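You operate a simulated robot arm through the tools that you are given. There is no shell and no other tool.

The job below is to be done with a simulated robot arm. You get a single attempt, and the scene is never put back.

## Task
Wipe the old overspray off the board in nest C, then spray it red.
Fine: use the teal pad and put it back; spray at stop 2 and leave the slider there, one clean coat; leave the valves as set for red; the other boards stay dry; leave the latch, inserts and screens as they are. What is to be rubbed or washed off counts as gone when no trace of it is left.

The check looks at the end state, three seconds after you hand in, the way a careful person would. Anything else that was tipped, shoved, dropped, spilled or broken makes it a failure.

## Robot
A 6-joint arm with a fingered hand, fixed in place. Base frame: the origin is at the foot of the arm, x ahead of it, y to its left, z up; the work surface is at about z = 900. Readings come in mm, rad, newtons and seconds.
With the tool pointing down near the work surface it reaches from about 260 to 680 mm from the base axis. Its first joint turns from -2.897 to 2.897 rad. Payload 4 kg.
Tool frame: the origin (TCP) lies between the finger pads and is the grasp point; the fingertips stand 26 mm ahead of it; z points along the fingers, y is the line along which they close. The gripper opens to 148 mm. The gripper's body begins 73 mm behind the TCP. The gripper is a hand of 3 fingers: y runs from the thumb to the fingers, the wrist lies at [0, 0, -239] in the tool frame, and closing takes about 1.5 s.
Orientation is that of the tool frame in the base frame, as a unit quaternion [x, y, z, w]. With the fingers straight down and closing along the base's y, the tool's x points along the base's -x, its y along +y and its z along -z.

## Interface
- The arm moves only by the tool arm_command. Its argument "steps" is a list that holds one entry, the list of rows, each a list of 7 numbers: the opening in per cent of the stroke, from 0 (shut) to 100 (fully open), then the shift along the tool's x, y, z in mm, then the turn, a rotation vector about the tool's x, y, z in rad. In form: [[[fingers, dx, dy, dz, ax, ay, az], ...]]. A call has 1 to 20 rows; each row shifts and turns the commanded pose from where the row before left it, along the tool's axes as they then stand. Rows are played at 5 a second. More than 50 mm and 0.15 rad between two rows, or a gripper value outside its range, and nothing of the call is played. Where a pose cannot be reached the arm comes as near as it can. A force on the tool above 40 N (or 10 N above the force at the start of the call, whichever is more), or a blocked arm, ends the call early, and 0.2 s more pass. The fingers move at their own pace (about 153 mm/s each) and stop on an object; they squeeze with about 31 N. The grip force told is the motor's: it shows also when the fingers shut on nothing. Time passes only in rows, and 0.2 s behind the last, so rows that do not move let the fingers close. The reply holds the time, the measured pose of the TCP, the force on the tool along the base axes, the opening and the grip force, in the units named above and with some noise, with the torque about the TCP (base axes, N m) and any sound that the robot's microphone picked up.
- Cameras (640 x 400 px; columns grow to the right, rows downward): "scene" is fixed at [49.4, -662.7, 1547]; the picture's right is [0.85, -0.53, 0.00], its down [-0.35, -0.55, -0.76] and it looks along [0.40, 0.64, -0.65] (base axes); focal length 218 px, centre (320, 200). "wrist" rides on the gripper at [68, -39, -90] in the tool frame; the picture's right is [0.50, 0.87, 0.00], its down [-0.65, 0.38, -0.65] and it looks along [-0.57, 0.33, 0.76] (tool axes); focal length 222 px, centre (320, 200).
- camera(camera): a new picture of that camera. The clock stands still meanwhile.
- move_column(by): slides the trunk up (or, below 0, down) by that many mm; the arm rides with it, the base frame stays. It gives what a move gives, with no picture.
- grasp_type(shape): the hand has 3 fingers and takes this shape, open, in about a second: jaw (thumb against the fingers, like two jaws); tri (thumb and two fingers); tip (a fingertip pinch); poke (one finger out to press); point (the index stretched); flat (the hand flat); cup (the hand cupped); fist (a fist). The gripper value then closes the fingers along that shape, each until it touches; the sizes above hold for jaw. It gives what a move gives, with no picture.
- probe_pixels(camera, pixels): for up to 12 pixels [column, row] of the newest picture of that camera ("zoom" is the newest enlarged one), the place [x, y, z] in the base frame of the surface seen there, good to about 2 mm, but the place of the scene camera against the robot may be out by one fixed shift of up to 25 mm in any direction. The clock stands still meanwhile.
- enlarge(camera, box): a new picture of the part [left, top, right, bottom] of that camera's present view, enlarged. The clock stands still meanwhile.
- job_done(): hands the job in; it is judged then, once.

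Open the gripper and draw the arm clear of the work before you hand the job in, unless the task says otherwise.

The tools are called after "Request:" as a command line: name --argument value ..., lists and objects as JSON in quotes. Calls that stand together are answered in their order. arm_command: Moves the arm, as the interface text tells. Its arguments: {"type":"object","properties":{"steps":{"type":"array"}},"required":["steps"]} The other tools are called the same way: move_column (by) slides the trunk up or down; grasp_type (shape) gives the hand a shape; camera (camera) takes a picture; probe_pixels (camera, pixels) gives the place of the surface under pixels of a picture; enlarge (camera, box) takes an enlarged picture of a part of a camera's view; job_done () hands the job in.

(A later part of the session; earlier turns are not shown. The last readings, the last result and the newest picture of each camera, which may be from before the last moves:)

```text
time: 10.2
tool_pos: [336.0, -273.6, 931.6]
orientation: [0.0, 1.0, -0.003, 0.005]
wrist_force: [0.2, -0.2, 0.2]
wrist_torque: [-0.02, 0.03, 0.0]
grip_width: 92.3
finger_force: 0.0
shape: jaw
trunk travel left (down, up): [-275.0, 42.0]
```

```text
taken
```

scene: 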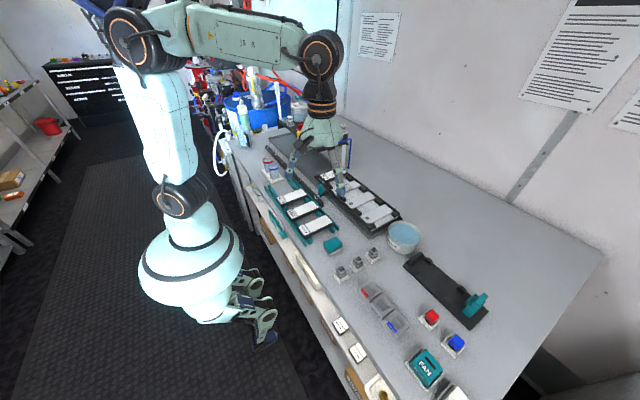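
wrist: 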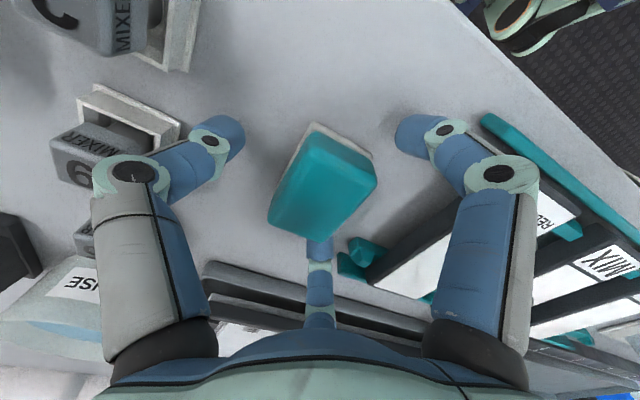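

No contact force and the pad is between the fingers. Now I close on it and let the fingers settle.

Request:
arm_command --steps '[[[40, 0, 0, 0, 0, 0, 0], [20, 0, 0, 0, 0, 0, 0], [0, 0, 0, 0, 0, 0, 0], [0, 0, 0, 0, 0, 0, 0], [0, 0, 0, 0, 0, 0, 0], [0, 0, 0, 0, 0, 0, 0], [0, 0, 0, 0, 0, 0, 0]]]'

Request:
camera --camera "wrist"

```text
time: 11.8
tool_pos: [336.6, -272.9, 930.9]
orientation: [0.001, 1.0, -0.002, 0.004]
wrist_force: [-0.1, -0.3, 0.6]
wrist_torque: [0.0, -0.03, 0.01]
grip_width: 52.1
finger_force: 30.8
shape: jaw
trunk travel left (down, up): [-275.0, 42.0]
```

```text
taken
```

wrist: 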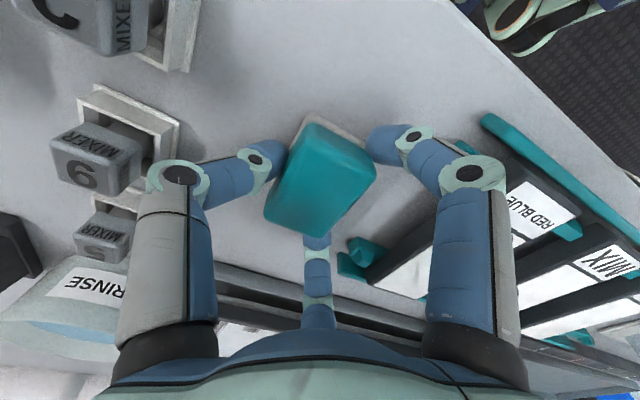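

Gripped at width 52 with 30.8 N. I'll lift slowly and check that the pad comes along and what stays beneath.

Request:
arm_command --steps '[[[0, 0, 0, -5, 0, 0, 0], [0, 0, 0, -15, 0, 0, 0], [0, 0, 0, -30, 0, 0, 0], [0, 0, 0, -40, 0, 0, 0], [0, 0, 0, -40, 0, 0, 0], [0, 0, 0, -20, 0, 0, 0]]]'

Request:
camera --camera "wrist"

Request:
enlarge --camera "scene" --box '[260, 130, 420, 270]'

```text
time: 13.2
tool_pos: [338.1, -270.1, 1084.0]
orientation: [0.001, 1.0, -0.002, 0.004]
wrist_force: [0.5, -0.6, -1.7]
wrist_torque: [0.03, 0.01, 0.01]
grip_width: 51.6
finger_force: 30.8
shape: jaw
trunk travel left (down, up): [-275.0, 42.0]
```

```text
taken
```

wrist: 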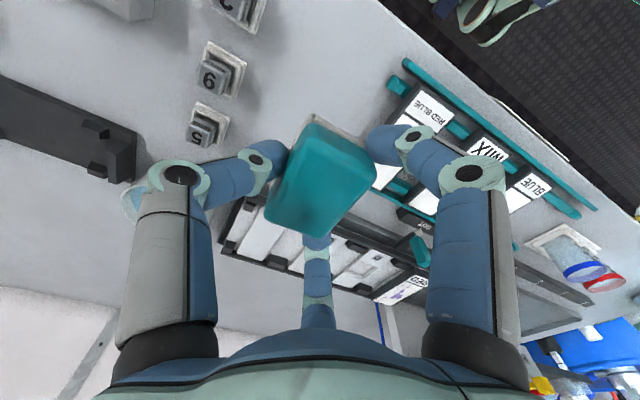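

```text
2.86 times, centred on (340, 200) of scene
```

zoom: 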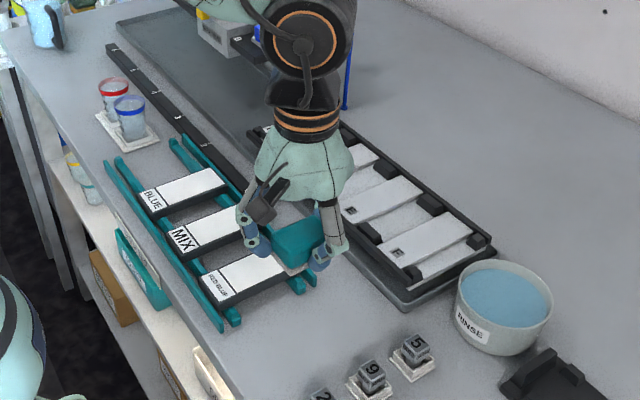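

The pad hangs level in the grip with its pale felt below. I'll carry it over board C at a safe height, staying clear of the rig.

Request:
arm_command --steps '[[[0, -22, 31, 0, 0, 0, 0], [0, -22, 31, 0, 0, 0, 0], [0, -22, 31, 0, 0, 0, 0], [0, -22, 31, 0, 0, 0, 0], [0, -22, 31, 0, 0, 0, 0], [0, -22, 31, 0, 0, 0, 0], [0, -22, 31, 0, 0, 0, 0], [0, -22, 31, 0, 0, 0, 0], [0, -22, 31, 0, 0, 0, 0], [0, -22, 31, 0, 0, 0, 0], [0, 0, 0, 0, 0, 0, 0]]]'

Request:
camera --camera "wrist"

Request:
enlarge --camera "scene" --box '[270, 90, 410, 210]'

```text
time: 15.6
tool_pos: [557.7, 37.7, 1081.2]
orientation: [0.001, 1.0, -0.003, 0.006]
wrist_force: [-0.8, 0.4, 0.3]
wrist_torque: [0.05, -0.03, 0.03]
grip_width: 51.3
finger_force: 30.9
shape: jaw
trunk travel left (down, up): [-275.0, 42.0]
```

```text
taken
```

wrist: 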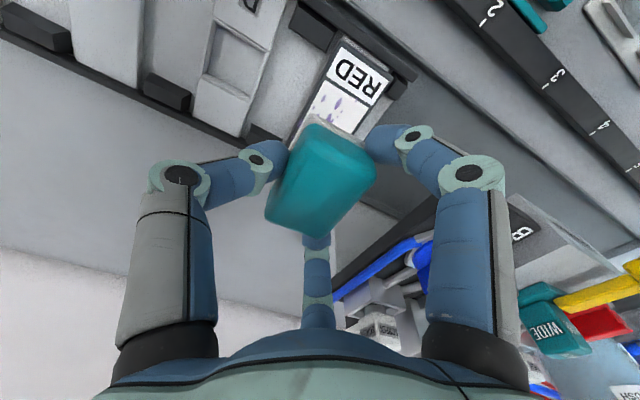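

```text
3.33 times, centred on (340, 150) of scene
```

zoom: 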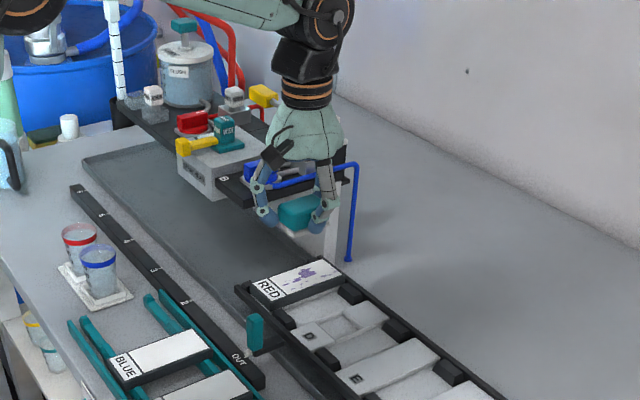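

The pad is above board C. Turning the hand −90° would let the pad's long side span the board's width and keep the camera away from the rig; first I'll probe the heights of the black blocks beside the board.

Request:
enlarge --camera "wrist" --box '[240, 0, 420, 140]'

Request:
probe_pixels --camera "zoom" --pixels '[[215, 70], [260, 60], [300, 90], [400, 130], [440, 150], [500, 220], [460, 210], [360, 200], [440, 250], [90, 370], [250, 310], [410, 330]]'

```text
2.86 times, centred on (330, 70) of wrist
```

zoom: 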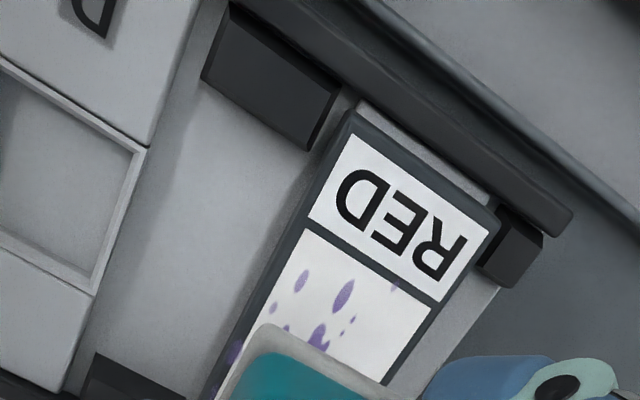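

```text
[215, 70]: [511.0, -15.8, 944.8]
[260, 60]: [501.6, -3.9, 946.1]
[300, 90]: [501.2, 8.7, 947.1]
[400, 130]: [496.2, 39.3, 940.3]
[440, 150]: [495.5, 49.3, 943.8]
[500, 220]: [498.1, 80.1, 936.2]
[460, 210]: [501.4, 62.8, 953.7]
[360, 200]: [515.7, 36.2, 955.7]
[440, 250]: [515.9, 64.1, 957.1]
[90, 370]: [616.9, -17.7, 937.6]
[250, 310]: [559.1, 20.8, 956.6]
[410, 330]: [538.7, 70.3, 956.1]
```

The blocks top out at z≈946, 10 mm below the board surface, so the pad can overhang. I'll shift to y≈15 and turn the hand −90° about its axis.

Request:
arm_command --steps '[[[0, 0, -22, 0, 0, 0, 0], [0, 0, 0, 0, 0, 0, -0.1428], [0, 0, 0, 0, 0, 0, -0.1428], [0, 0, 0, 0, 0, 0, -0.1428], [0, 0, 0, 0, 0, 0, -0.1428], [0, 0, 0, 0, 0, 0, -0.1428], [0, 0, 0, 0, 0, 0, -0.1428], [0, 0, 0, 0, 0, 0, -0.1428], [0, 0, 0, 0, 0, 0, -0.1428], [0, 0, 0, 0, 0, 0, -0.1428], [0, 0, 0, 0, 0, 0, -0.1428], [0, 0, 0, 0, 0, 0, -0.1428], [0, 0, 0, 0, 0, 0, 0]]]'

Request:
camera --camera "wrist"

Request:
enlarge --camera "scene" --box '[270, 90, 410, 210]'

```text
time: 18.4
tool_pos: [551.8, 43.0, 1081.5]
orientation: [-0.698, 0.716, -0.014, -0.004]
wrist_force: [-0.3, -0.6, -1.4]
wrist_torque: [0.05, 0.01, -0.01]
grip_width: 51.3
finger_force: 31.3
shape: jaw
out of reach, approached as far as the arm can: row 12
trunk travel left (down, up): [-275.0, 42.0]
```

```text
taken
```

wrist: 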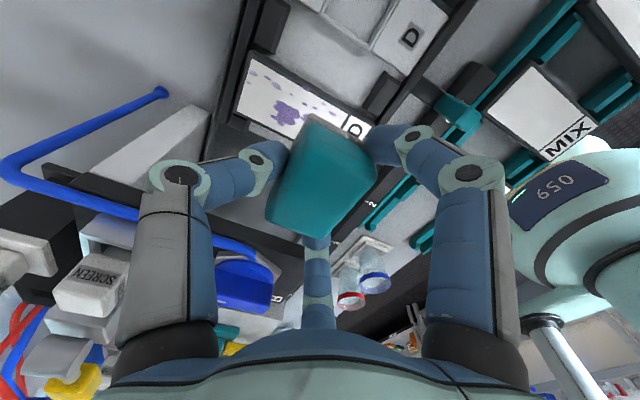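

```text
3.33 times, centred on (340, 150) of scene
```

zoom: 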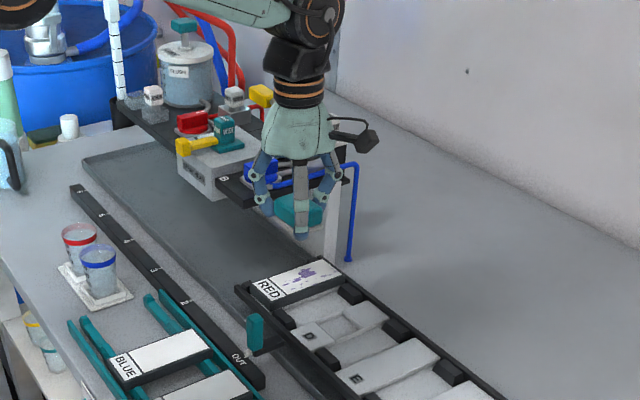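

The last turn row hit a reach limit; the pose reads (551.8, 43, 1081.5) with the hand turned ~88°. I'll back off the turn a little and move to −y, to find out where the commanded pose stands.

Request:
arm_command --steps '[[[0, 5, 0, 0, 0, 0, 0.1], [0, 5, 0, 0, 0, 0, 0.0]]]'

```text
time: 19.0
tool_pos: [551.5, 34.1, 1081.5]
orientation: [-0.67, 0.743, -0.006, 0.002]
wrist_force: [-0.5, 0.5, -0.8]
wrist_torque: [0.0, -0.03, -0.01]
grip_width: 51.3
finger_force: 31.0
shape: jaw
trunk travel left (down, up): [-275.0, 42.0]
```

The commanded pose follows the measured one; the hand is at ~84° of turn, which is enough. I'll check where the post and blue tube stand relative to the thumb before descending.

Request:
camera --camera "wrist"

Request:
probe_pixels --camera "wrist" --pixels '[[160, 92], [200, 115], [170, 140], [110, 160], [100, 130], [15, 165], [60, 185], [140, 215], [285, 110], [250, 75], [225, 130], [245, 120]]'

```text
taken
```

wrist: 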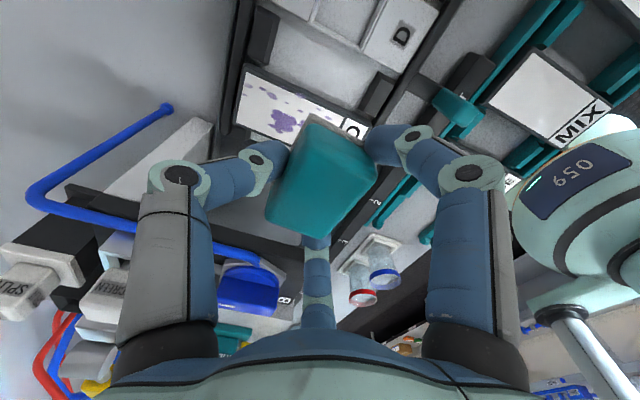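

```text
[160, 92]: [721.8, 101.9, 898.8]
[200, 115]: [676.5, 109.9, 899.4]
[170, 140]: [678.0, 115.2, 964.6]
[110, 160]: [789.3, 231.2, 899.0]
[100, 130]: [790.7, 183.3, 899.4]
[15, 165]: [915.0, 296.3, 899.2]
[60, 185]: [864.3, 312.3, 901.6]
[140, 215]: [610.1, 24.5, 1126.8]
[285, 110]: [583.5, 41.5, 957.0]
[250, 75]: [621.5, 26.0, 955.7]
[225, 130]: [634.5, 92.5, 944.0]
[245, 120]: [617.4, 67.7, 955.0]
```

The post (x≈660–678, y≥108) and blue tube (x≈720) are clear of the thumb's path. I'll descend at y≈34 to TCP z≈1000, still above the board.

Request:
arm_command --steps '[[[0, 0, 0, 25, 0, 0, 0], [0, 0, 0, 25, 0, 0, 0], [0, 0, 0, 20, 0, 0, 0], [0, 0, 0, 11, 0, 0, 0], [0, 0, 0, 0, 0, 0, 0]]]'

Request:
camera --camera "wrist"

Request:
enlarge --camera "scene" --box '[280, 110, 390, 200]'

```text
time: 20.2
tool_pos: [552.8, 33.8, 1000.4]
orientation: [-0.67, 0.742, -0.007, 0.001]
wrist_force: [-0.8, -0.6, -0.8]
wrist_torque: [0.0, 0.03, 0.01]
grip_width: 51.1
finger_force: 30.9
shape: jaw
trunk travel left (down, up): [-275.0, 42.0]
```

```text
taken
```

wrist: 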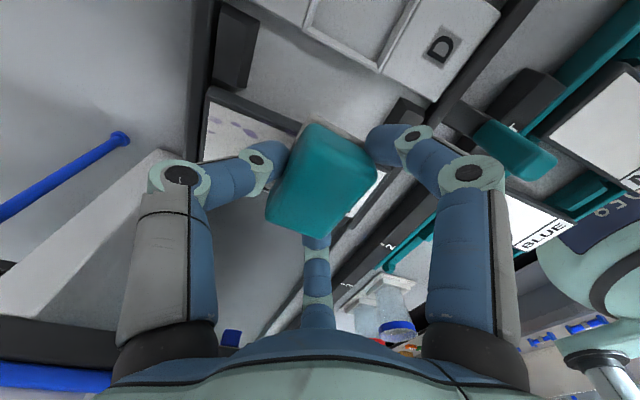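

```text
4.44 times, centred on (335, 155) of scene
```

zoom: 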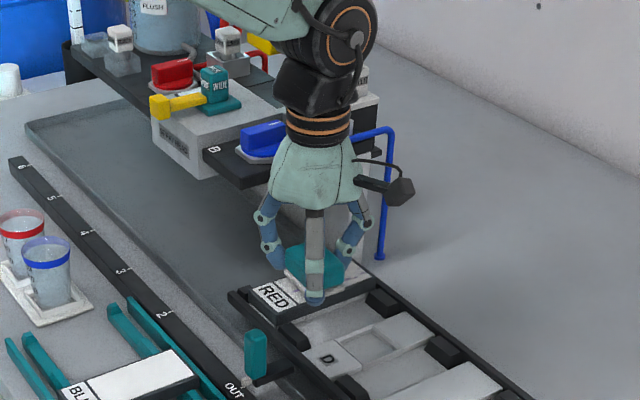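

All clear with no force. I'll slide to about (545, 49) at this height, watching the force.

Request:
arm_command --steps '[[[0, -4.7, 3.2, 0, 0, 0, 0], [0, -4.7, 3.2, 0, 0, 0, 0], [0, -4.7, 3.1, 0, 0, 0, 0], [0, 0, 0, 0, 0, 0, 0]]]'

Request:
arm_command --steps '[[[0, 0, 0, 5, 0, 0, 0], [0, 0, 0, 3, 0, 0, 0], [0, 0, 0, 2, 0, 0, 0], [0, 0, 0, 0, 0, 0, 0]]]'

```text
time: 21.2
tool_pos: [544.9, 47.8, 1001.1]
orientation: [-0.67, 0.743, -0.006, 0.002]
wrist_force: [-0.6, 0.3, 0.3]
wrist_torque: [0.02, 0.03, -0.01]
grip_width: 51.5
finger_force: 30.8
shape: jaw
trunk travel left (down, up): [-275.0, 42.0]
```

```text
time: 22.2
tool_pos: [544.7, 48.8, 989.3]
orientation: [-0.67, 0.742, -0.007, 0.002]
wrist_force: [-1.0, 0.3, -0.9]
wrist_torque: [0.0, -0.01, 0.0]
grip_width: 51.4
finger_force: 31.0
shape: jaw
trunk travel left (down, up): [-275.0, 42.0]
```

At z≈989 there's still no contact. I'll lower 1 mm at a time until the felt touches the board.

Request:
arm_command --steps '[[[0, 0, 0, 1, 0, 0, 0], [0, 0, 0, 1, 0, 0, 0], [0, 0, 0, 0, 0, 0, 0]]]'

Request:
arm_command --steps '[[[0, 0, 0, 1, 0, 0, 0], [0, 0, 0, 0, 0, 0, 0]]]'

Request:
arm_command --steps '[[[0, 0, 0, 1, 0, 0, 0], [0, 0, 0, 0, 0, 0, 0]]]'

```text
time: 23.0
tool_pos: [545.3, 48.2, 987.2]
orientation: [-0.67, 0.743, -0.006, 0.002]
wrist_force: [-0.2, 0.0, 0.2]
wrist_torque: [0.01, 0.01, 0.03]
grip_width: 51.3
finger_force: 31.1
shape: jaw
trunk travel left (down, up): [-275.0, 42.0]
```

```text
time: 23.6
tool_pos: [545.4, 48.9, 986.9]
orientation: [-0.67, 0.742, -0.006, 0.002]
wrist_force: [-0.6, 0.7, 4.3]
wrist_torque: [0.13, 0.08, 0.0]
grip_width: 51.4
finger_force: 31.5
shape: jaw
trunk travel left (down, up): [-275.0, 42.0]
```

```text
time: 24.2
tool_pos: [545.6, 47.1, 986.3]
orientation: [-0.67, 0.743, -0.006, 0.003]
wrist_force: [0.7, 0.9, 8.2]
wrist_torque: [0.15, 0.11, 0.02]
grip_width: 52.0
finger_force: 31.2
shape: jaw
trunk travel left (down, up): [-275.0, 42.0]
```

Contact at z≈986.5 with 8 N, and the torque shows the pad bearing on its +y, −x corner. I'll level it by about 0.01 rad and read the force again.

Request:
arm_command --steps '[[[0, 0, 0, 0, -0.011, -0.009, 0], [0, 0, 0, 0, 0, 0, 0]]]'

```text
time: 24.8
tool_pos: [544.4, 47.5, 985.4]
orientation: [-0.67, 0.743, 0.002, 0.003]
wrist_force: [0.6, 0.7, 10.6]
wrist_torque: [0.06, 0.07, 0.01]
grip_width: 51.5
finger_force: 31.1
shape: jaw
trunk travel left (down, up): [-275.0, 42.0]
```

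Well seated now at 10.6 N. I'll wipe along +x to x≈604 and back to x≈538.

Request:
arm_command --steps '[[[0, -1, -10, 0, 0, 0, 0], [0, -1, -10, 0, 0, 0, 0], [0, -1, -10, 0, 0, 0, 0], [0, -1, -10, 0, 0, 0, 0], [0, -1, -10, 0, 0, 0, 0], [0, -0.9, -9, 0, 0, 0, 0], [0, 1, 10, 0, 0, 0, 0], [0, 1, 10, 0, 0, 0, 0], [0, 1, 10, 0, 0, 0, 0], [0, 1, 10, 0, 0, 0, 0], [0, 1, 10, 0, 0, 0, 0], [0, 1, 10, 0, 0, 0, 0], [0, 0.6, 6, 0, 0, 0, 0]]]'

Request:
camera --camera "wrist"

Request:
enlarge --camera "scene" --box '[305, 145, 365, 195]'

```text
time: 27.6
tool_pos: [537.9, 47.1, 986.7]
orientation: [-0.67, 0.743, 0.001, 0.002]
wrist_force: [2.9, -0.1, 9.4]
wrist_torque: [0.06, 0.08, -0.04]
grip_width: 51.4
finger_force: 30.5
shape: jaw
trunk travel left (down, up): [-275.0, 42.0]
```

```text
taken
```

wrist: 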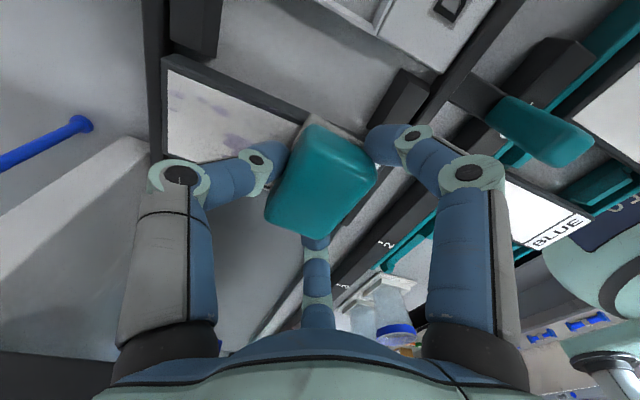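

```text
8.00 times, centred on (335, 170) of scene
```

zoom: 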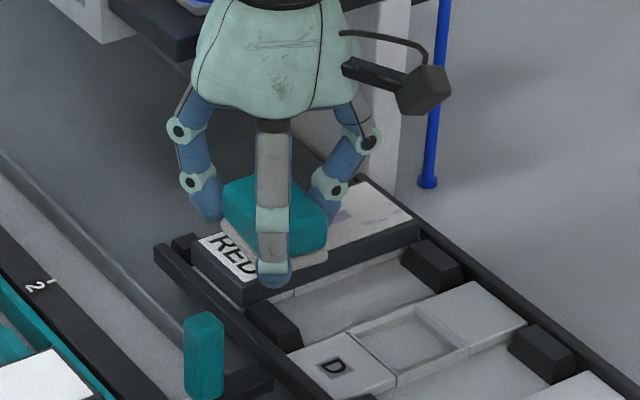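

The purple is fading on the exposed part of the board. I'll enlarge the wrist view to see what remains.

Request:
enlarge --camera "wrist" --box '[150, 50, 320, 180]'

Request:
arm_command --steps '[[[0, -1, -10, 0, 0, 0, 0], [0, -1, -10, 0, 0, 0, 0], [0, -1, -10, 0, 0, 0, 0], [0, -1, -10, 0, 0, 0, 0], [0, -1, -10, 0, 0, 0, 0], [0, -1, -10, 0, 0, 0, 0], [0, -0.6, -6, 0, 0, 0, 0], [0, 1, 10, 0, 0, 0, 0], [0, 1, 10, 0, 0, 0, 0], [0, 1, 10, 0, 0, 0, 0], [0, 1, 10, 0, 0, 0, 0], [0, 1, 10, 0, 0, 0, 0], [0, 1, 10, 0, 0, 0, 0], [0, 0.6, 6, 0, 0, 0, 0]]]'

Request:
enlarge --camera "wrist" --box '[150, 50, 320, 180]'

```text
3.08 times, centred on (235, 115) of wrist
```

zoom: 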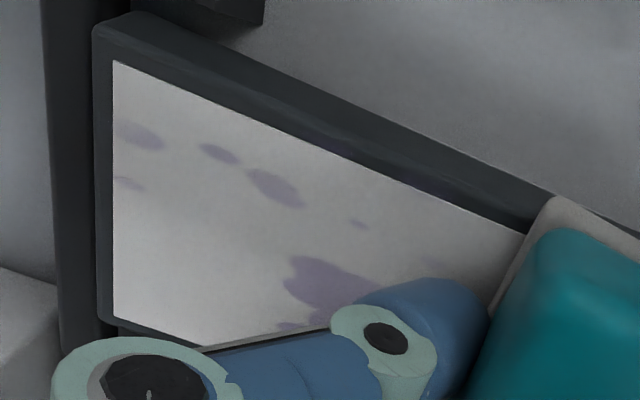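

```text
time: 30.6
tool_pos: [536.7, 48.4, 986.3]
orientation: [-0.669, 0.743, 0.001, 0.002]
wrist_force: [3.1, -0.4, 13.9]
wrist_torque: [0.03, 0.11, 0.01]
grip_width: 51.9
finger_force: 31.2
shape: jaw
trunk travel left (down, up): [-275.0, 42.0]
```

```text
3.08 times, centred on (235, 115) of wrist
```

zoom: 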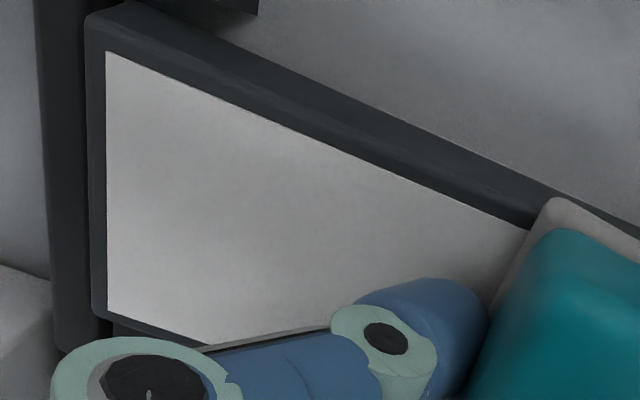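

After four passes the exposed surface looks clean. I'll add more passes at y≈45 and y≈52, and a little nearer the label, so that edges and the covered part are certain.

Request:
arm_command --steps '[[[0, 4.7, 7.5, 0, 0, 0, 0], [0, -1, -10, 0, 0, 0, 0], [0, -1, -10, 0, 0, 0, 0], [0, -1, -10, 0, 0, 0, 0], [0, -1, -10, 0, 0, 0, 0], [0, -1, -10, 0, 0, 0, 0], [0, -1, -10, 0, 0, 0, 0], [0, -1, -10, 0, 0, 0, 0], [0, -0.4, -4, 0, 0, 0, 0], [0, 1, 10, 0, 0, 0, 0], [0, 1, 10, 0, 0, 0, 0], [0, 1, 10, 0, 0, 0, 0], [0, 1, 10, 0, 0, 0, 0], [0, 1, 10, 0, 0, 0, 0], [0, 1, 10, 0, 0, 0, 0], [0, 1, 10, 0, 0, 0, 0], [0, 0.4, 4, 0, 0, 0, 0]]]'

Request:
arm_command --steps '[[[0, -7.5, 0.8, 0, 0, 0, 0], [0, -1, -10, 0, 0, 0, 0], [0, -1, -10, 0, 0, 0, 0], [0, -1, -10, 0, 0, 0, 0], [0, -1, -10, 0, 0, 0, 0], [0, -1, -10, 0, 0, 0, 0], [0, -1, -10, 0, 0, 0, 0], [0, -1, -10, 0, 0, 0, 0], [0, -0.4, -4, 0, 0, 0, 0], [0, 1, 10, 0, 0, 0, 0], [0, 1, 10, 0, 0, 0, 0], [0, 1, 10, 0, 0, 0, 0], [0, 1, 10, 0, 0, 0, 0], [0, 1, 10, 0, 0, 0, 0], [0, 1, 10, 0, 0, 0, 0], [0, 1, 10, 0, 0, 0, 0], [0, 0.4, 4, 0, 0, 0, 0]]]'

Request:
camera --camera "wrist"

```text
time: 34.2
tool_pos: [529.4, 45.8, 985.0]
orientation: [-0.67, 0.743, 0.001, 0.003]
wrist_force: [3.3, -0.2, 11.4]
wrist_torque: [0.03, 0.07, -0.03]
grip_width: 51.7
finger_force: 31.0
shape: jaw
trunk travel left (down, up): [-275.0, 42.0]
```

```text
time: 37.8
tool_pos: [528.7, 51.6, 985.6]
orientation: [-0.671, 0.742, 0.002, 0.003]
wrist_force: [2.2, -0.8, 5.9]
wrist_torque: [0.04, 0.05, -0.01]
grip_width: 51.5
finger_force: 30.9
shape: jaw
trunk travel left (down, up): [-275.0, 42.0]
```

```text
taken
```

wrist: 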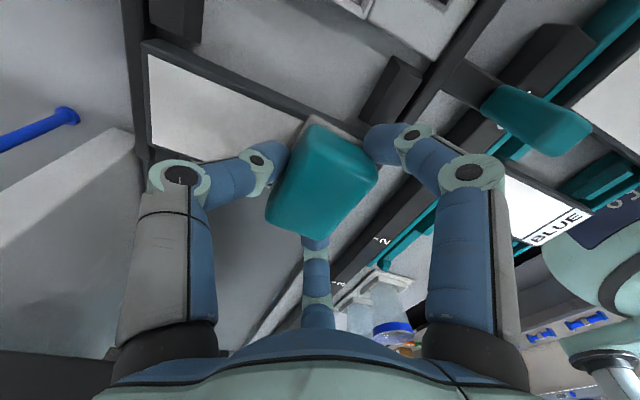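

The visible portion is clean. I'll lift off, slide back to y≈36, rise, and then shift toward −y to view the whole board.

Request:
arm_command --steps '[[[0, 0, 0, -4, 0, 0, 0], [0, 0, 0, -8, 0, 0, 0], [0, 8, -1, 0, 0, 0, 0], [0, 8, -1, 0, 0, 0, 0], [0, 0, 0, -25, 0, 0, 0], [0, 0, 0, -30, 0, 0, 0], [0, 0, 0, -30, 0, 0, 0], [0, 30, 15, 0, 0, 0, 0], [0, 30, 15, 0, 0, 0, 0], [0, 30, 15, 0, 0, 0, 0], [0, 0, 0, 0, 0, 0, 0]]]'

Request:
camera --camera "wrist"

Request:
enlarge --camera "scene" --box '[315, 155, 365, 195]'

```text
time: 40.2
tool_pos: [473.9, -0.5, 1080.5]
orientation: [-0.663, 0.748, -0.006, -0.004]
wrist_force: [-0.6, 0.1, -0.2]
wrist_torque: [-0.01, -0.01, -0.04]
grip_width: 51.7
finger_force: 30.7
shape: jaw
out of reach, approached as far as the arm can: row 8, 9, 10
trunk travel left (down, up): [-275.0, 42.0]
```

```text
taken
```

wrist: 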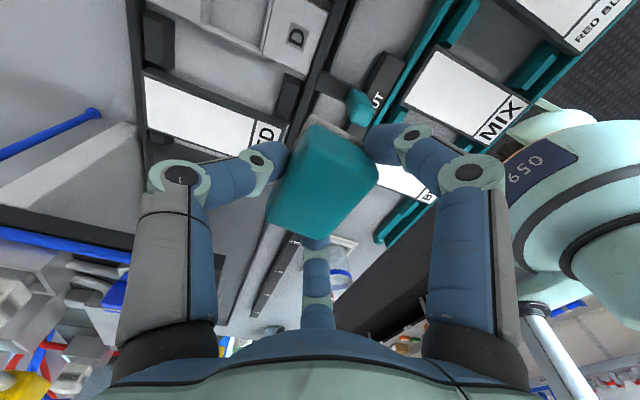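

```text
10.00 times, centred on (340, 175) of scene
```

zoom: 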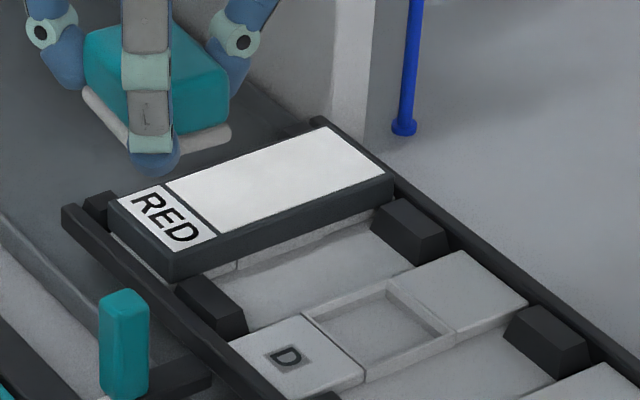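

The board looks spotless in the scene zoom. I'll check it in the wrist zoom too, and turn the hand back toward the standard orientation for returning the pad.

Request:
enlarge --camera "wrist" --box '[130, 60, 300, 190]'

Request:
arm_command --steps '[[[0, 0, 0, 0, 0, 0, 0.145], [0, 0, 0, 0, 0, 0, 0.145], [0, 0, 0, 0, 0, 0, 0.145], [0, 0, 0, 0, 0, 0, 0.145], [0, 0, 0, 0, 0, 0, 0.145], [0, 0, 0, 0, 0, 0, 0.145], [0, 0, 0, 0, 0, 0, 0.145], [0, 0, 0, 0, 0, 0, 0.145], [0, 0, 0, 0, 0, 0, 0.145], [0, 0, 0, 0, 0, 0, 0.145], [0, 0, 0, 0, 0, 0, 0]]]'

```text
3.08 times, centred on (215, 125) of wrist
```

zoom: 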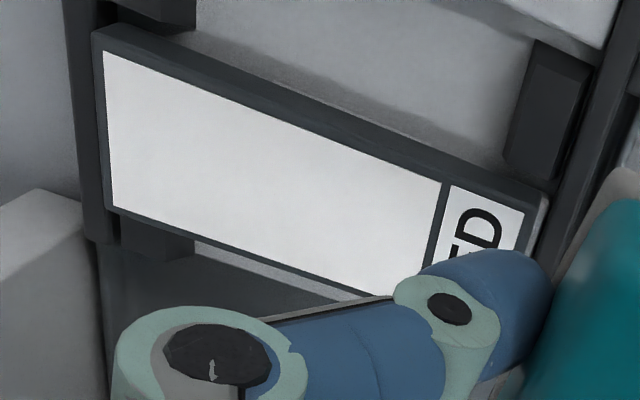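

```text
time: 42.6
tool_pos: [474.3, -0.5, 1080.6]
orientation: [-0.007, 1.0, 0.002, 0.001]
wrist_force: [0.2, -0.2, -0.8]
wrist_torque: [0.04, -0.04, 0.02]
grip_width: 51.6
finger_force: 31.1
shape: jaw
trunk travel left (down, up): [-275.0, 42.0]
```

The board is clean in both views. I'll carry the pad back to its place near (336, −273), trimming the small yaw on the way.

Request:
arm_command --steps '[[[0, 17.2, -34, 0, 0, 0, 0.016], [0, 17.2, -34, 0, 0, 0, 0], [0, 17.2, -34, 0, 0, 0, 0], [0, 17.2, -34, 0, 0, 0, 0], [0, 17.2, -34, 0, 0, 0, 0], [0, 17.2, -34, 0, 0, 0, 0], [0, 17.2, -34, 0, 0, 0, 0], [0, 17.2, -34, 0, 0, 0, 0], [0, 0, 0, 0, 0, 0, 0]]]'

Request:
camera --camera "wrist"

Request:
enlarge --camera "scene" --box '[290, 190, 390, 270]'

```text
time: 44.6
tool_pos: [337.8, -273.7, 1079.8]
orientation: [-0.002, 1.0, 0.003, 0.001]
wrist_force: [0.5, -0.3, -0.7]
wrist_torque: [-0.01, 0.0, -0.01]
grip_width: 51.4
finger_force: 30.3
shape: jaw
trunk travel left (down, up): [-275.0, 42.0]
```

```text
taken
```

wrist: 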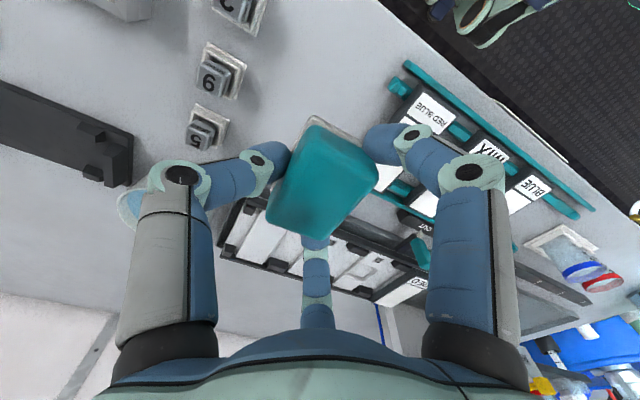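

```text
5.00 times, centred on (340, 230) of scene
```

zoom: 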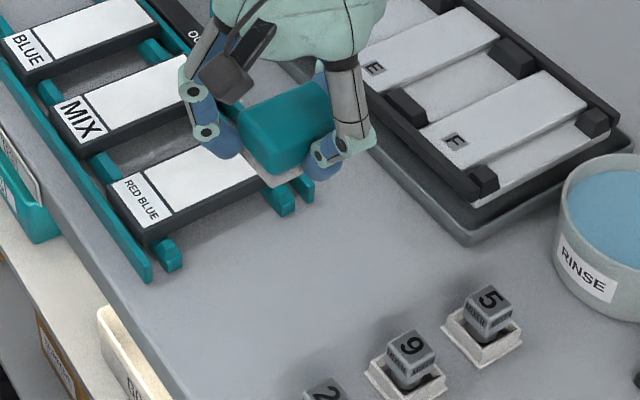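

The pad still sits squarely in the grip over its place. I'll descend to just above the bench.

Request:
arm_command --steps '[[[0, 1.3, 0.5, 30, 0, 0, 0], [0, 0, 0, 40, 0, 0, 0], [0, 0, 0, 35, 0, 0, 0], [0, 0, 0, 20, 0, 0, 0], [0, 0, 0, 12, 0, 0, 0], [0, 0, 0, 5, 0, 0, 0], [0, 0, 0, 0, 0, 0, 0]]]'

Request:
arm_command --steps '[[[0, 0, 0, 2, 0, 0, 0], [0, 0, 0, 2, 0, 0, 0], [0, 0, 0, 1, 0, 0, 0], [0, 0, 0, 0, 0, 0, 0]]]'

```text
time: 46.2
tool_pos: [337.0, -271.1, 935.8]
orientation: [-0.002, 1.0, 0.003, 0.001]
wrist_force: [-0.2, 0.4, -0.4]
wrist_torque: [0.03, 0.02, -0.02]
grip_width: 51.0
finger_force: 31.3
shape: jaw
trunk travel left (down, up): [-275.0, 42.0]
```

```text
time: 47.2
tool_pos: [338.0, -272.6, 932.3]
orientation: [-0.001, 1.0, 0.002, 0.001]
wrist_force: [0.4, -0.1, -0.2]
wrist_torque: [0.03, 0.0, -0.03]
grip_width: 51.3
finger_force: 30.3
shape: jaw
trunk travel left (down, up): [-275.0, 42.0]
```

At z≈932 there is still no load. I'll go on in 1 mm steps until the bench carries the pad.

Request:
arm_command --steps '[[[0, 0, 0, 1, 0, 0, 0], [0, 0, 0, 0, 0, 0, 0]]]'

Request:
arm_command --steps '[[[0, 0, 0, 0.7, 0, 0, 0], [0, 0, 0, 0, 0, 0, 0]]]'

```text
time: 47.8
tool_pos: [338.0, -273.1, 930.0]
orientation: [0.0, 1.0, 0.003, 0.001]
wrist_force: [1.0, -0.1, -0.5]
wrist_torque: [-0.01, 0.02, -0.01]
grip_width: 51.0
finger_force: 31.1
shape: jaw
trunk travel left (down, up): [-275.0, 42.0]
```

```text
time: 48.4
tool_pos: [337.8, -273.1, 929.1]
orientation: [-0.001, 1.0, 0.003, 0.001]
wrist_force: [-0.1, 0.3, -0.6]
wrist_torque: [0.01, -0.03, -0.01]
grip_width: 51.2
finger_force: 31.2
shape: jaw
trunk travel left (down, up): [-275.0, 42.0]
```

Still unloaded at z≈929; continuing gently.

Request:
arm_command --steps '[[[0, 0, 0, 0.7, 0, 0, 0], [0, 0, 0, 0, 0, 0, 0]]]'

Request:
arm_command --steps '[[[0, 0, 0, 0.7, 0, 0, 0], [0, 0, 0, 0, 0, 0, 0]]]'

Request:
camera --camera "wrist"

```text
time: 49.0
tool_pos: [338.1, -272.7, 929.3]
orientation: [-0.001, 1.0, 0.001, 0.001]
wrist_force: [-0.8, 0.4, 3.3]
wrist_torque: [0.12, -0.05, 0.02]
grip_width: 50.8
finger_force: 31.2
shape: jaw
trunk travel left (down, up): [-275.0, 42.0]
```

```text
time: 49.6
tool_pos: [338.0, -272.6, 928.7]
orientation: [-0.001, 1.0, 0.001, 0.001]
wrist_force: [0.2, 0.3, 11.1]
wrist_torque: [0.13, -0.08, -0.02]
grip_width: 51.0
finger_force: 30.9
shape: jaw
trunk travel left (down, up): [-275.0, 42.0]
```

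```text
taken
```

wrist: 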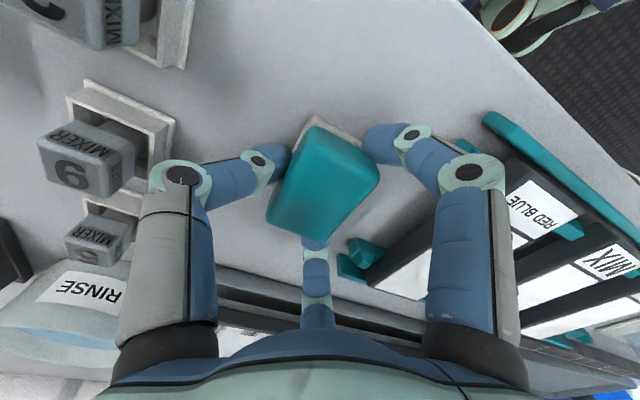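

The bench now carries the pad (11 N). I'll ease up a little, open to 62 % and rise straight up.

Request:
arm_command --steps '[[[0, 0, 0, -0.7, 0, 0, 0], [20, 0, 0, 0, 0, 0, 0], [40, 0, 0, 0, 0, 0, 0], [62, 0, 0, 0, 0, 0, 0], [62, 0, 0, 0, 0, 0, 0], [62, 0, 0, 0, 0, 0, 0]]]'

Request:
camera --camera "wrist"

```text
time: 51.0
tool_pos: [338.0, -273.6, 928.2]
orientation: [-0.001, 1.0, 0.002, 0.0]
wrist_force: [0.3, -0.1, 0.3]
wrist_torque: [-0.02, 0.0, -0.01]
grip_width: 91.0
finger_force: 0.1
shape: jaw
trunk travel left (down, up): [-275.0, 42.0]
```

```text
taken
```

wrist: 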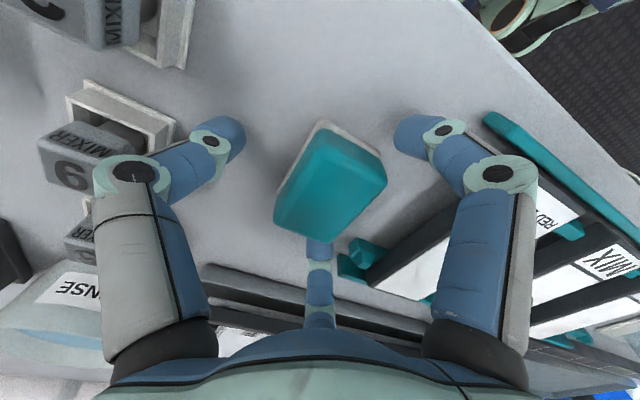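

Released; the pad stands flat. I'll rise straight up and check its place against the original.

Request:
arm_command --steps '[[[62, 0, 0, -10, 0, 0, 0], [62, 0, 0, -30, 0, 0, 0], [62, 0, 0, -40, 0, 0, 0], [62, 0, 0, -45, 0, 0, 0], [62, 0, 0, -45, 0, 0, 0], [62, 0, 0, -45, 0, 0, 0]]]'

Request:
camera --camera "wrist"

Request:
camera --camera "scene"

Request:
probe_pixels --camera "scene" --pixels '[[333, 243], [326, 243], [341, 243], [333, 238], [331, 248]]'

Request:
enlarge --camera "scene" --box '[290, 190, 390, 270]'

```text
time: 52.4
tool_pos: [339.0, -273.6, 1145.4]
orientation: [-0.001, 1.0, 0.002, 0.001]
wrist_force: [0.0, 0.7, -0.5]
wrist_torque: [-0.02, -0.01, 0.03]
grip_width: 91.4
finger_force: 0.0
shape: jaw
trunk travel left (down, up): [-275.0, 42.0]
```

```text
taken
```

wrist: 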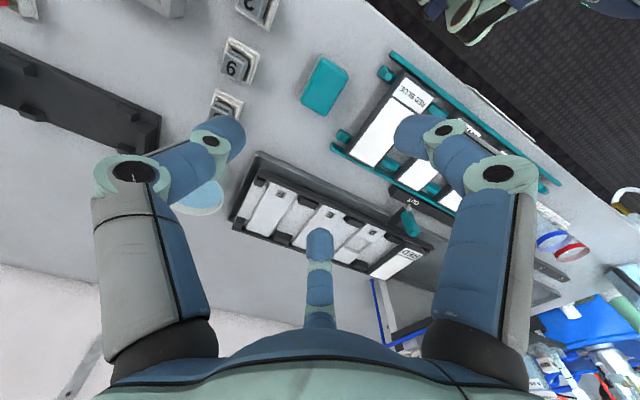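

```text
taken
```

scene: 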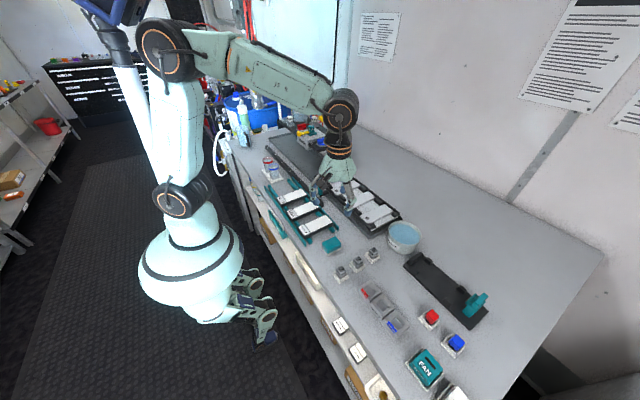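

```text
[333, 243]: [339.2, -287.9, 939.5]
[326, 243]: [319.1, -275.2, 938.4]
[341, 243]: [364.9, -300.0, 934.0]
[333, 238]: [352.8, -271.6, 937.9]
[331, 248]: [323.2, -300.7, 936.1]
```

```text
5.00 times, centred on (340, 230) of scene
```

zoom: 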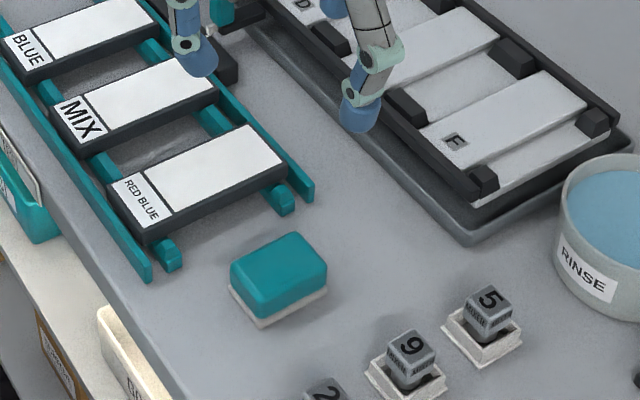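

The pad is back at its original readings. Next the slider: I'll zoom on the teal handle and pointer at (408, 222) to plan the grip.

Request:
enlarge --camera "wrist" --box '[375, 185, 445, 245]'

Request:
probe_pixels --camera "zoom" --pixels '[[300, 180], [330, 300], [380, 300], [250, 120], [280, 140], [350, 240], [200, 100], [260, 300], [420, 300], [300, 330]]'

Request:
enlarge --camera "scene" --box '[300, 165, 350, 205]'

```text
6.67 times, centred on (410, 215) of wrist
```

zoom: 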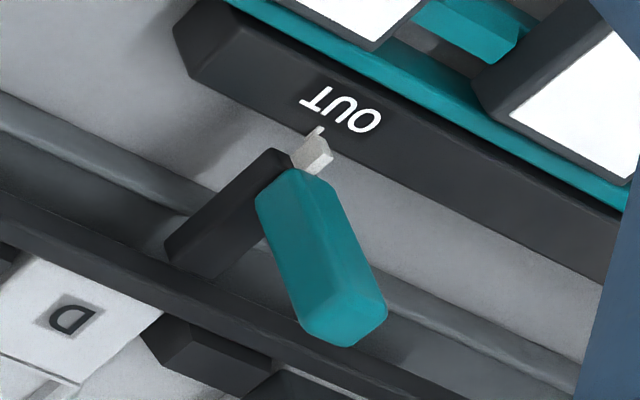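

```text
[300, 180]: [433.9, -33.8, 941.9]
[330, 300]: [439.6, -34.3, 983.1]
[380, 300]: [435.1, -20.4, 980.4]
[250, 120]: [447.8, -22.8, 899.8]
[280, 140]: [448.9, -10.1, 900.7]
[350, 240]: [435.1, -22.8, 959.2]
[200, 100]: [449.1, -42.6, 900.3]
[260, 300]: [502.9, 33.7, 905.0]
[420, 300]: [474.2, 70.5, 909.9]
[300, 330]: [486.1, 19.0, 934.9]
```

```text
10.00 times, centred on (325, 185) of scene
```

zoom: 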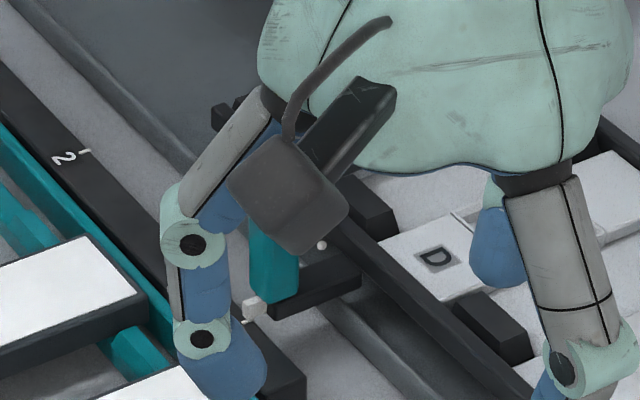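

The handle is a teal post about 16 mm square near (441, −27), z 940–985, pointer at OUT. I'll move above it.

Request:
arm_command --steps '[[[45, -12.75, 30.8, 0, 0, 0, 0], [45, -12.75, 30.8, 0, 0, 0, 0], [45, -12.75, 30.8, 0, 0, 0, 0], [45, -12.75, 30.8, 0, 0, 0, 0], [45, -12.75, 30.8, 0, 0, 0, 0], [45, -12.75, 30.8, 5, 0, 0, 0], [45, -12.75, 30.8, 20, 0, 0, 0], [45, -12.75, 30.8, 25, 0, 0, 0], [45, 0, 0, 25, 0, 0, 0], [45, 0, 0, 0, 0, 0, 0]]]'

Request:
camera --camera "wrist"

Request:
probe_pixels --camera "wrist" --pixels '[[320, 110], [315, 120], [330, 120], [320, 130], [340, 110], [310, 105]]'

```text
time: 54.6
tool_pos: [439.4, -25.6, 1070.0]
orientation: [-0.001, 1.0, 0.003, 0.0]
wrist_force: [-0.4, -0.3, -0.3]
wrist_torque: [-0.02, 0.04, 0.02]
grip_width: 66.9
finger_force: 0.1
shape: jaw
trunk travel left (down, up): [-275.0, 42.0]
```

```text
taken
```

wrist: 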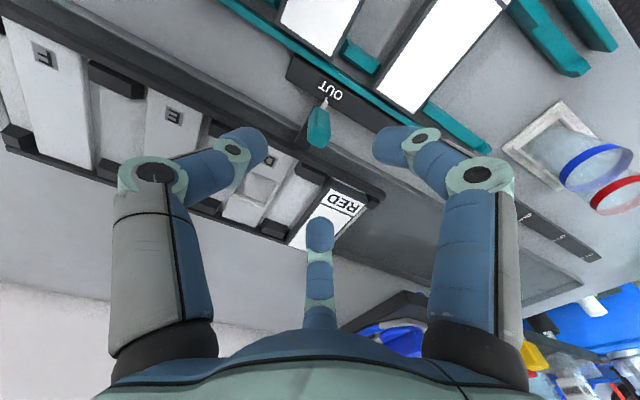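

```text
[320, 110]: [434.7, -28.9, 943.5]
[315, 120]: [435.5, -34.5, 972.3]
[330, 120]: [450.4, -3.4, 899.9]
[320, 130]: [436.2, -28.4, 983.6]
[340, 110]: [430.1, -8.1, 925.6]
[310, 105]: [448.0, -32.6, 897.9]
```

The handle shows at (318, 128). I'll enlarge to get its top face outline.

Request:
enlarge --camera "wrist" --box '[290, 85, 350, 160]'

Request:
probe_pixels --camera "zoom" --pixels '[[300, 290], [320, 300], [290, 320], [330, 310], [265, 290], [355, 310], [310, 200], [350, 230], [270, 220], [310, 325]]'

```text
5.33 times, centred on (320, 122) of wrist
```

zoom: 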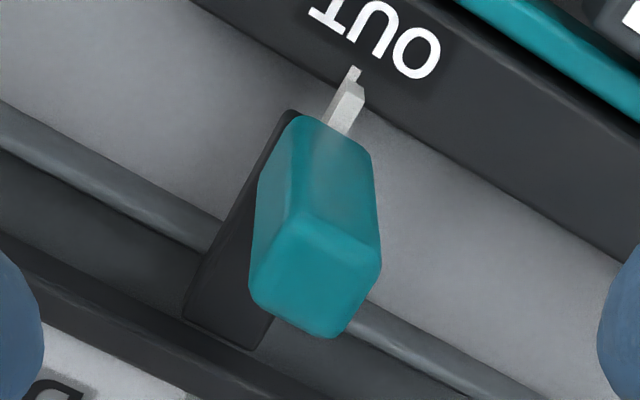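

```text
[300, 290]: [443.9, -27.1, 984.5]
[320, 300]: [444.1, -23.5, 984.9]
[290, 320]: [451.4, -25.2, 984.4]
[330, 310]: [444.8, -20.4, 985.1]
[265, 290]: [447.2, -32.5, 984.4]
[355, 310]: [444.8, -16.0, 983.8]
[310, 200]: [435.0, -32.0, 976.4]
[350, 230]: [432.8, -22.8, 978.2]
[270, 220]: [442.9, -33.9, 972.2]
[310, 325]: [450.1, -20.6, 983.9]
```

The handle's top is x 434–455, y −34…−14, z 985. I'll centre on (444, −24) and descend to TCP z≈976 with the fingers around it.

Request:
arm_command --steps '[[[45, -5, 1.6, 20, 0, 0, 0], [45, 0, 0, 25, 0, 0, 0], [45, 0, 0, 25, 0, 0, 0], [45, 0, 0, 15, 0, 0, 0], [45, 0, 0, 9, 0, 0, 0], [45, 0, 0, 0, 0, 0, 0]]]'

Request:
camera --camera "wrist"

```text
time: 56.0
tool_pos: [443.9, -24.8, 977.9]
orientation: [0.0, 1.0, 0.003, 0.001]
wrist_force: [-0.3, 0.4, -0.6]
wrist_torque: [-0.02, -0.01, -0.01]
grip_width: 67.0
finger_force: 0.1
shape: jaw
trunk travel left (down, up): [-275.0, 42.0]
```

```text
taken
```

wrist: 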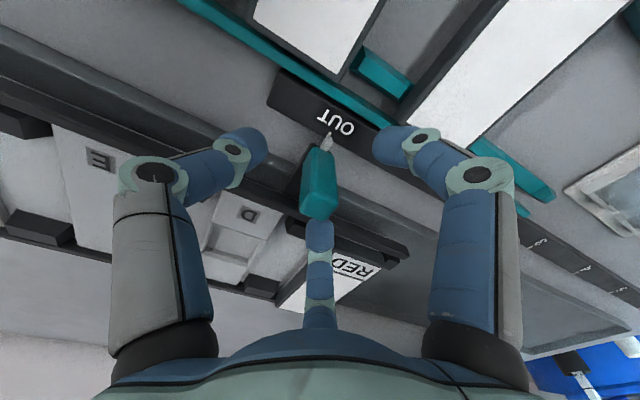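

The handle is between the fingers with no contact. Closing on it.

Request:
arm_command --steps '[[[30, 0, 0, 0, 0, 0, 0], [15, 0, 0, 0, 0, 0, 0], [0, 0, 0, 0, 0, 0, 0], [0, 0, 0, 0, 0, 0, 0], [0, 0, 0, 0, 0, 0, 0], [0, 0, 0, 0, 0, 0, 0]]]'

Request:
camera --camera "wrist"

```text
time: 57.4
tool_pos: [444.4, -23.1, 976.4]
orientation: [-0.001, 1.0, 0.002, 0.0]
wrist_force: [-1.0, -1.8, -6.8]
wrist_torque: [-0.09, -0.03, -0.01]
grip_width: 14.2
finger_force: 30.7
shape: jaw
trunk travel left (down, up): [-275.0, 42.0]
```

```text
taken
```

wrist: 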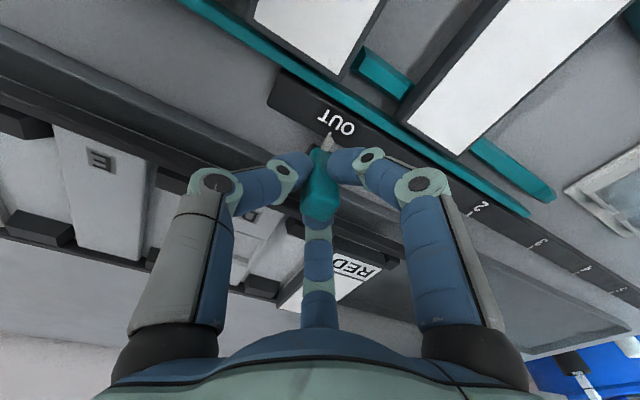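

Gripped (14 mm, 30.7 N). I'll zoom on the "2" tick to get its exact y before pulling.

Request:
enlarge --camera "wrist" --box '[440, 190, 560, 270]'

Request:
probe_pixels --camera "zoom" --pixels '[[205, 90], [180, 130], [175, 140], [160, 130], [455, 275], [440, 290], [200, 110], [150, 120]]'

Request:
enlarge --camera "scene" --box '[290, 150, 350, 200]'

```text
5.00 times, centred on (500, 230) of wrist
```

zoom: 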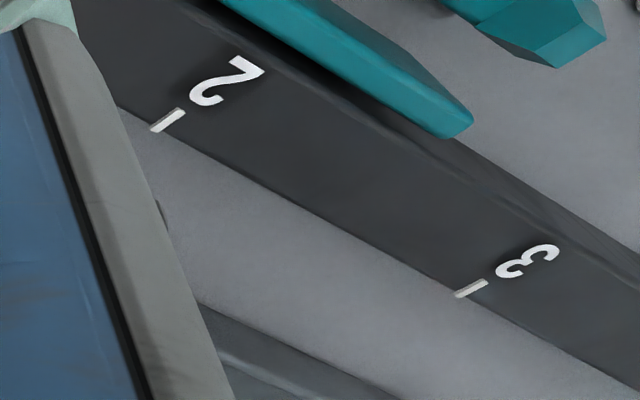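

```text
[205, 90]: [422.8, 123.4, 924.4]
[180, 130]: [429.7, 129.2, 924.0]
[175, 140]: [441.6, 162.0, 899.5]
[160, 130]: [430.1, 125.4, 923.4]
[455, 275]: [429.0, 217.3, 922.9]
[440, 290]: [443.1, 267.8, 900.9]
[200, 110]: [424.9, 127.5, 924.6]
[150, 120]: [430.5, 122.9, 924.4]
```

```text
8.00 times, centred on (320, 175) of scene
```

zoom: 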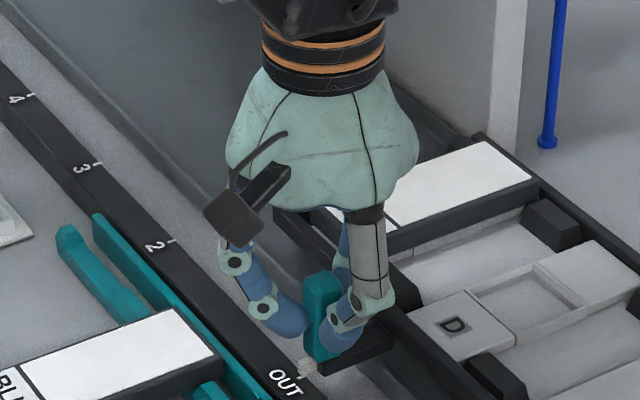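

Tick "2" is at y≈126 and "3" at y≈222, so the handle must travel about 150 mm in +y. I'll check where the two cups stand relative to the hand's path.

Request:
probe_pixels --camera "wrist" --pixels '[[585, 195], [610, 180], [630, 180], [635, 195], [600, 210], [625, 215]]'

Request:
probe_pixels --camera "scene" --pixels '[[268, 158], [274, 164], [268, 168], [275, 175], [280, 172], [263, 165]]'

```text
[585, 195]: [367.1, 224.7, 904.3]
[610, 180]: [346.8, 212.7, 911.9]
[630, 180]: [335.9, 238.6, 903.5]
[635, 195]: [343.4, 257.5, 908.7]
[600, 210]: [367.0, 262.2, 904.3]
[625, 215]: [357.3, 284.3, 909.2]
```

```text
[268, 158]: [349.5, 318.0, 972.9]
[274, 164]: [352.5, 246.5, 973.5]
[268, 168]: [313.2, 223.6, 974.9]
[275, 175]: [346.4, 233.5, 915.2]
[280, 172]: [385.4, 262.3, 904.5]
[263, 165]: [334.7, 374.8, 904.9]
```

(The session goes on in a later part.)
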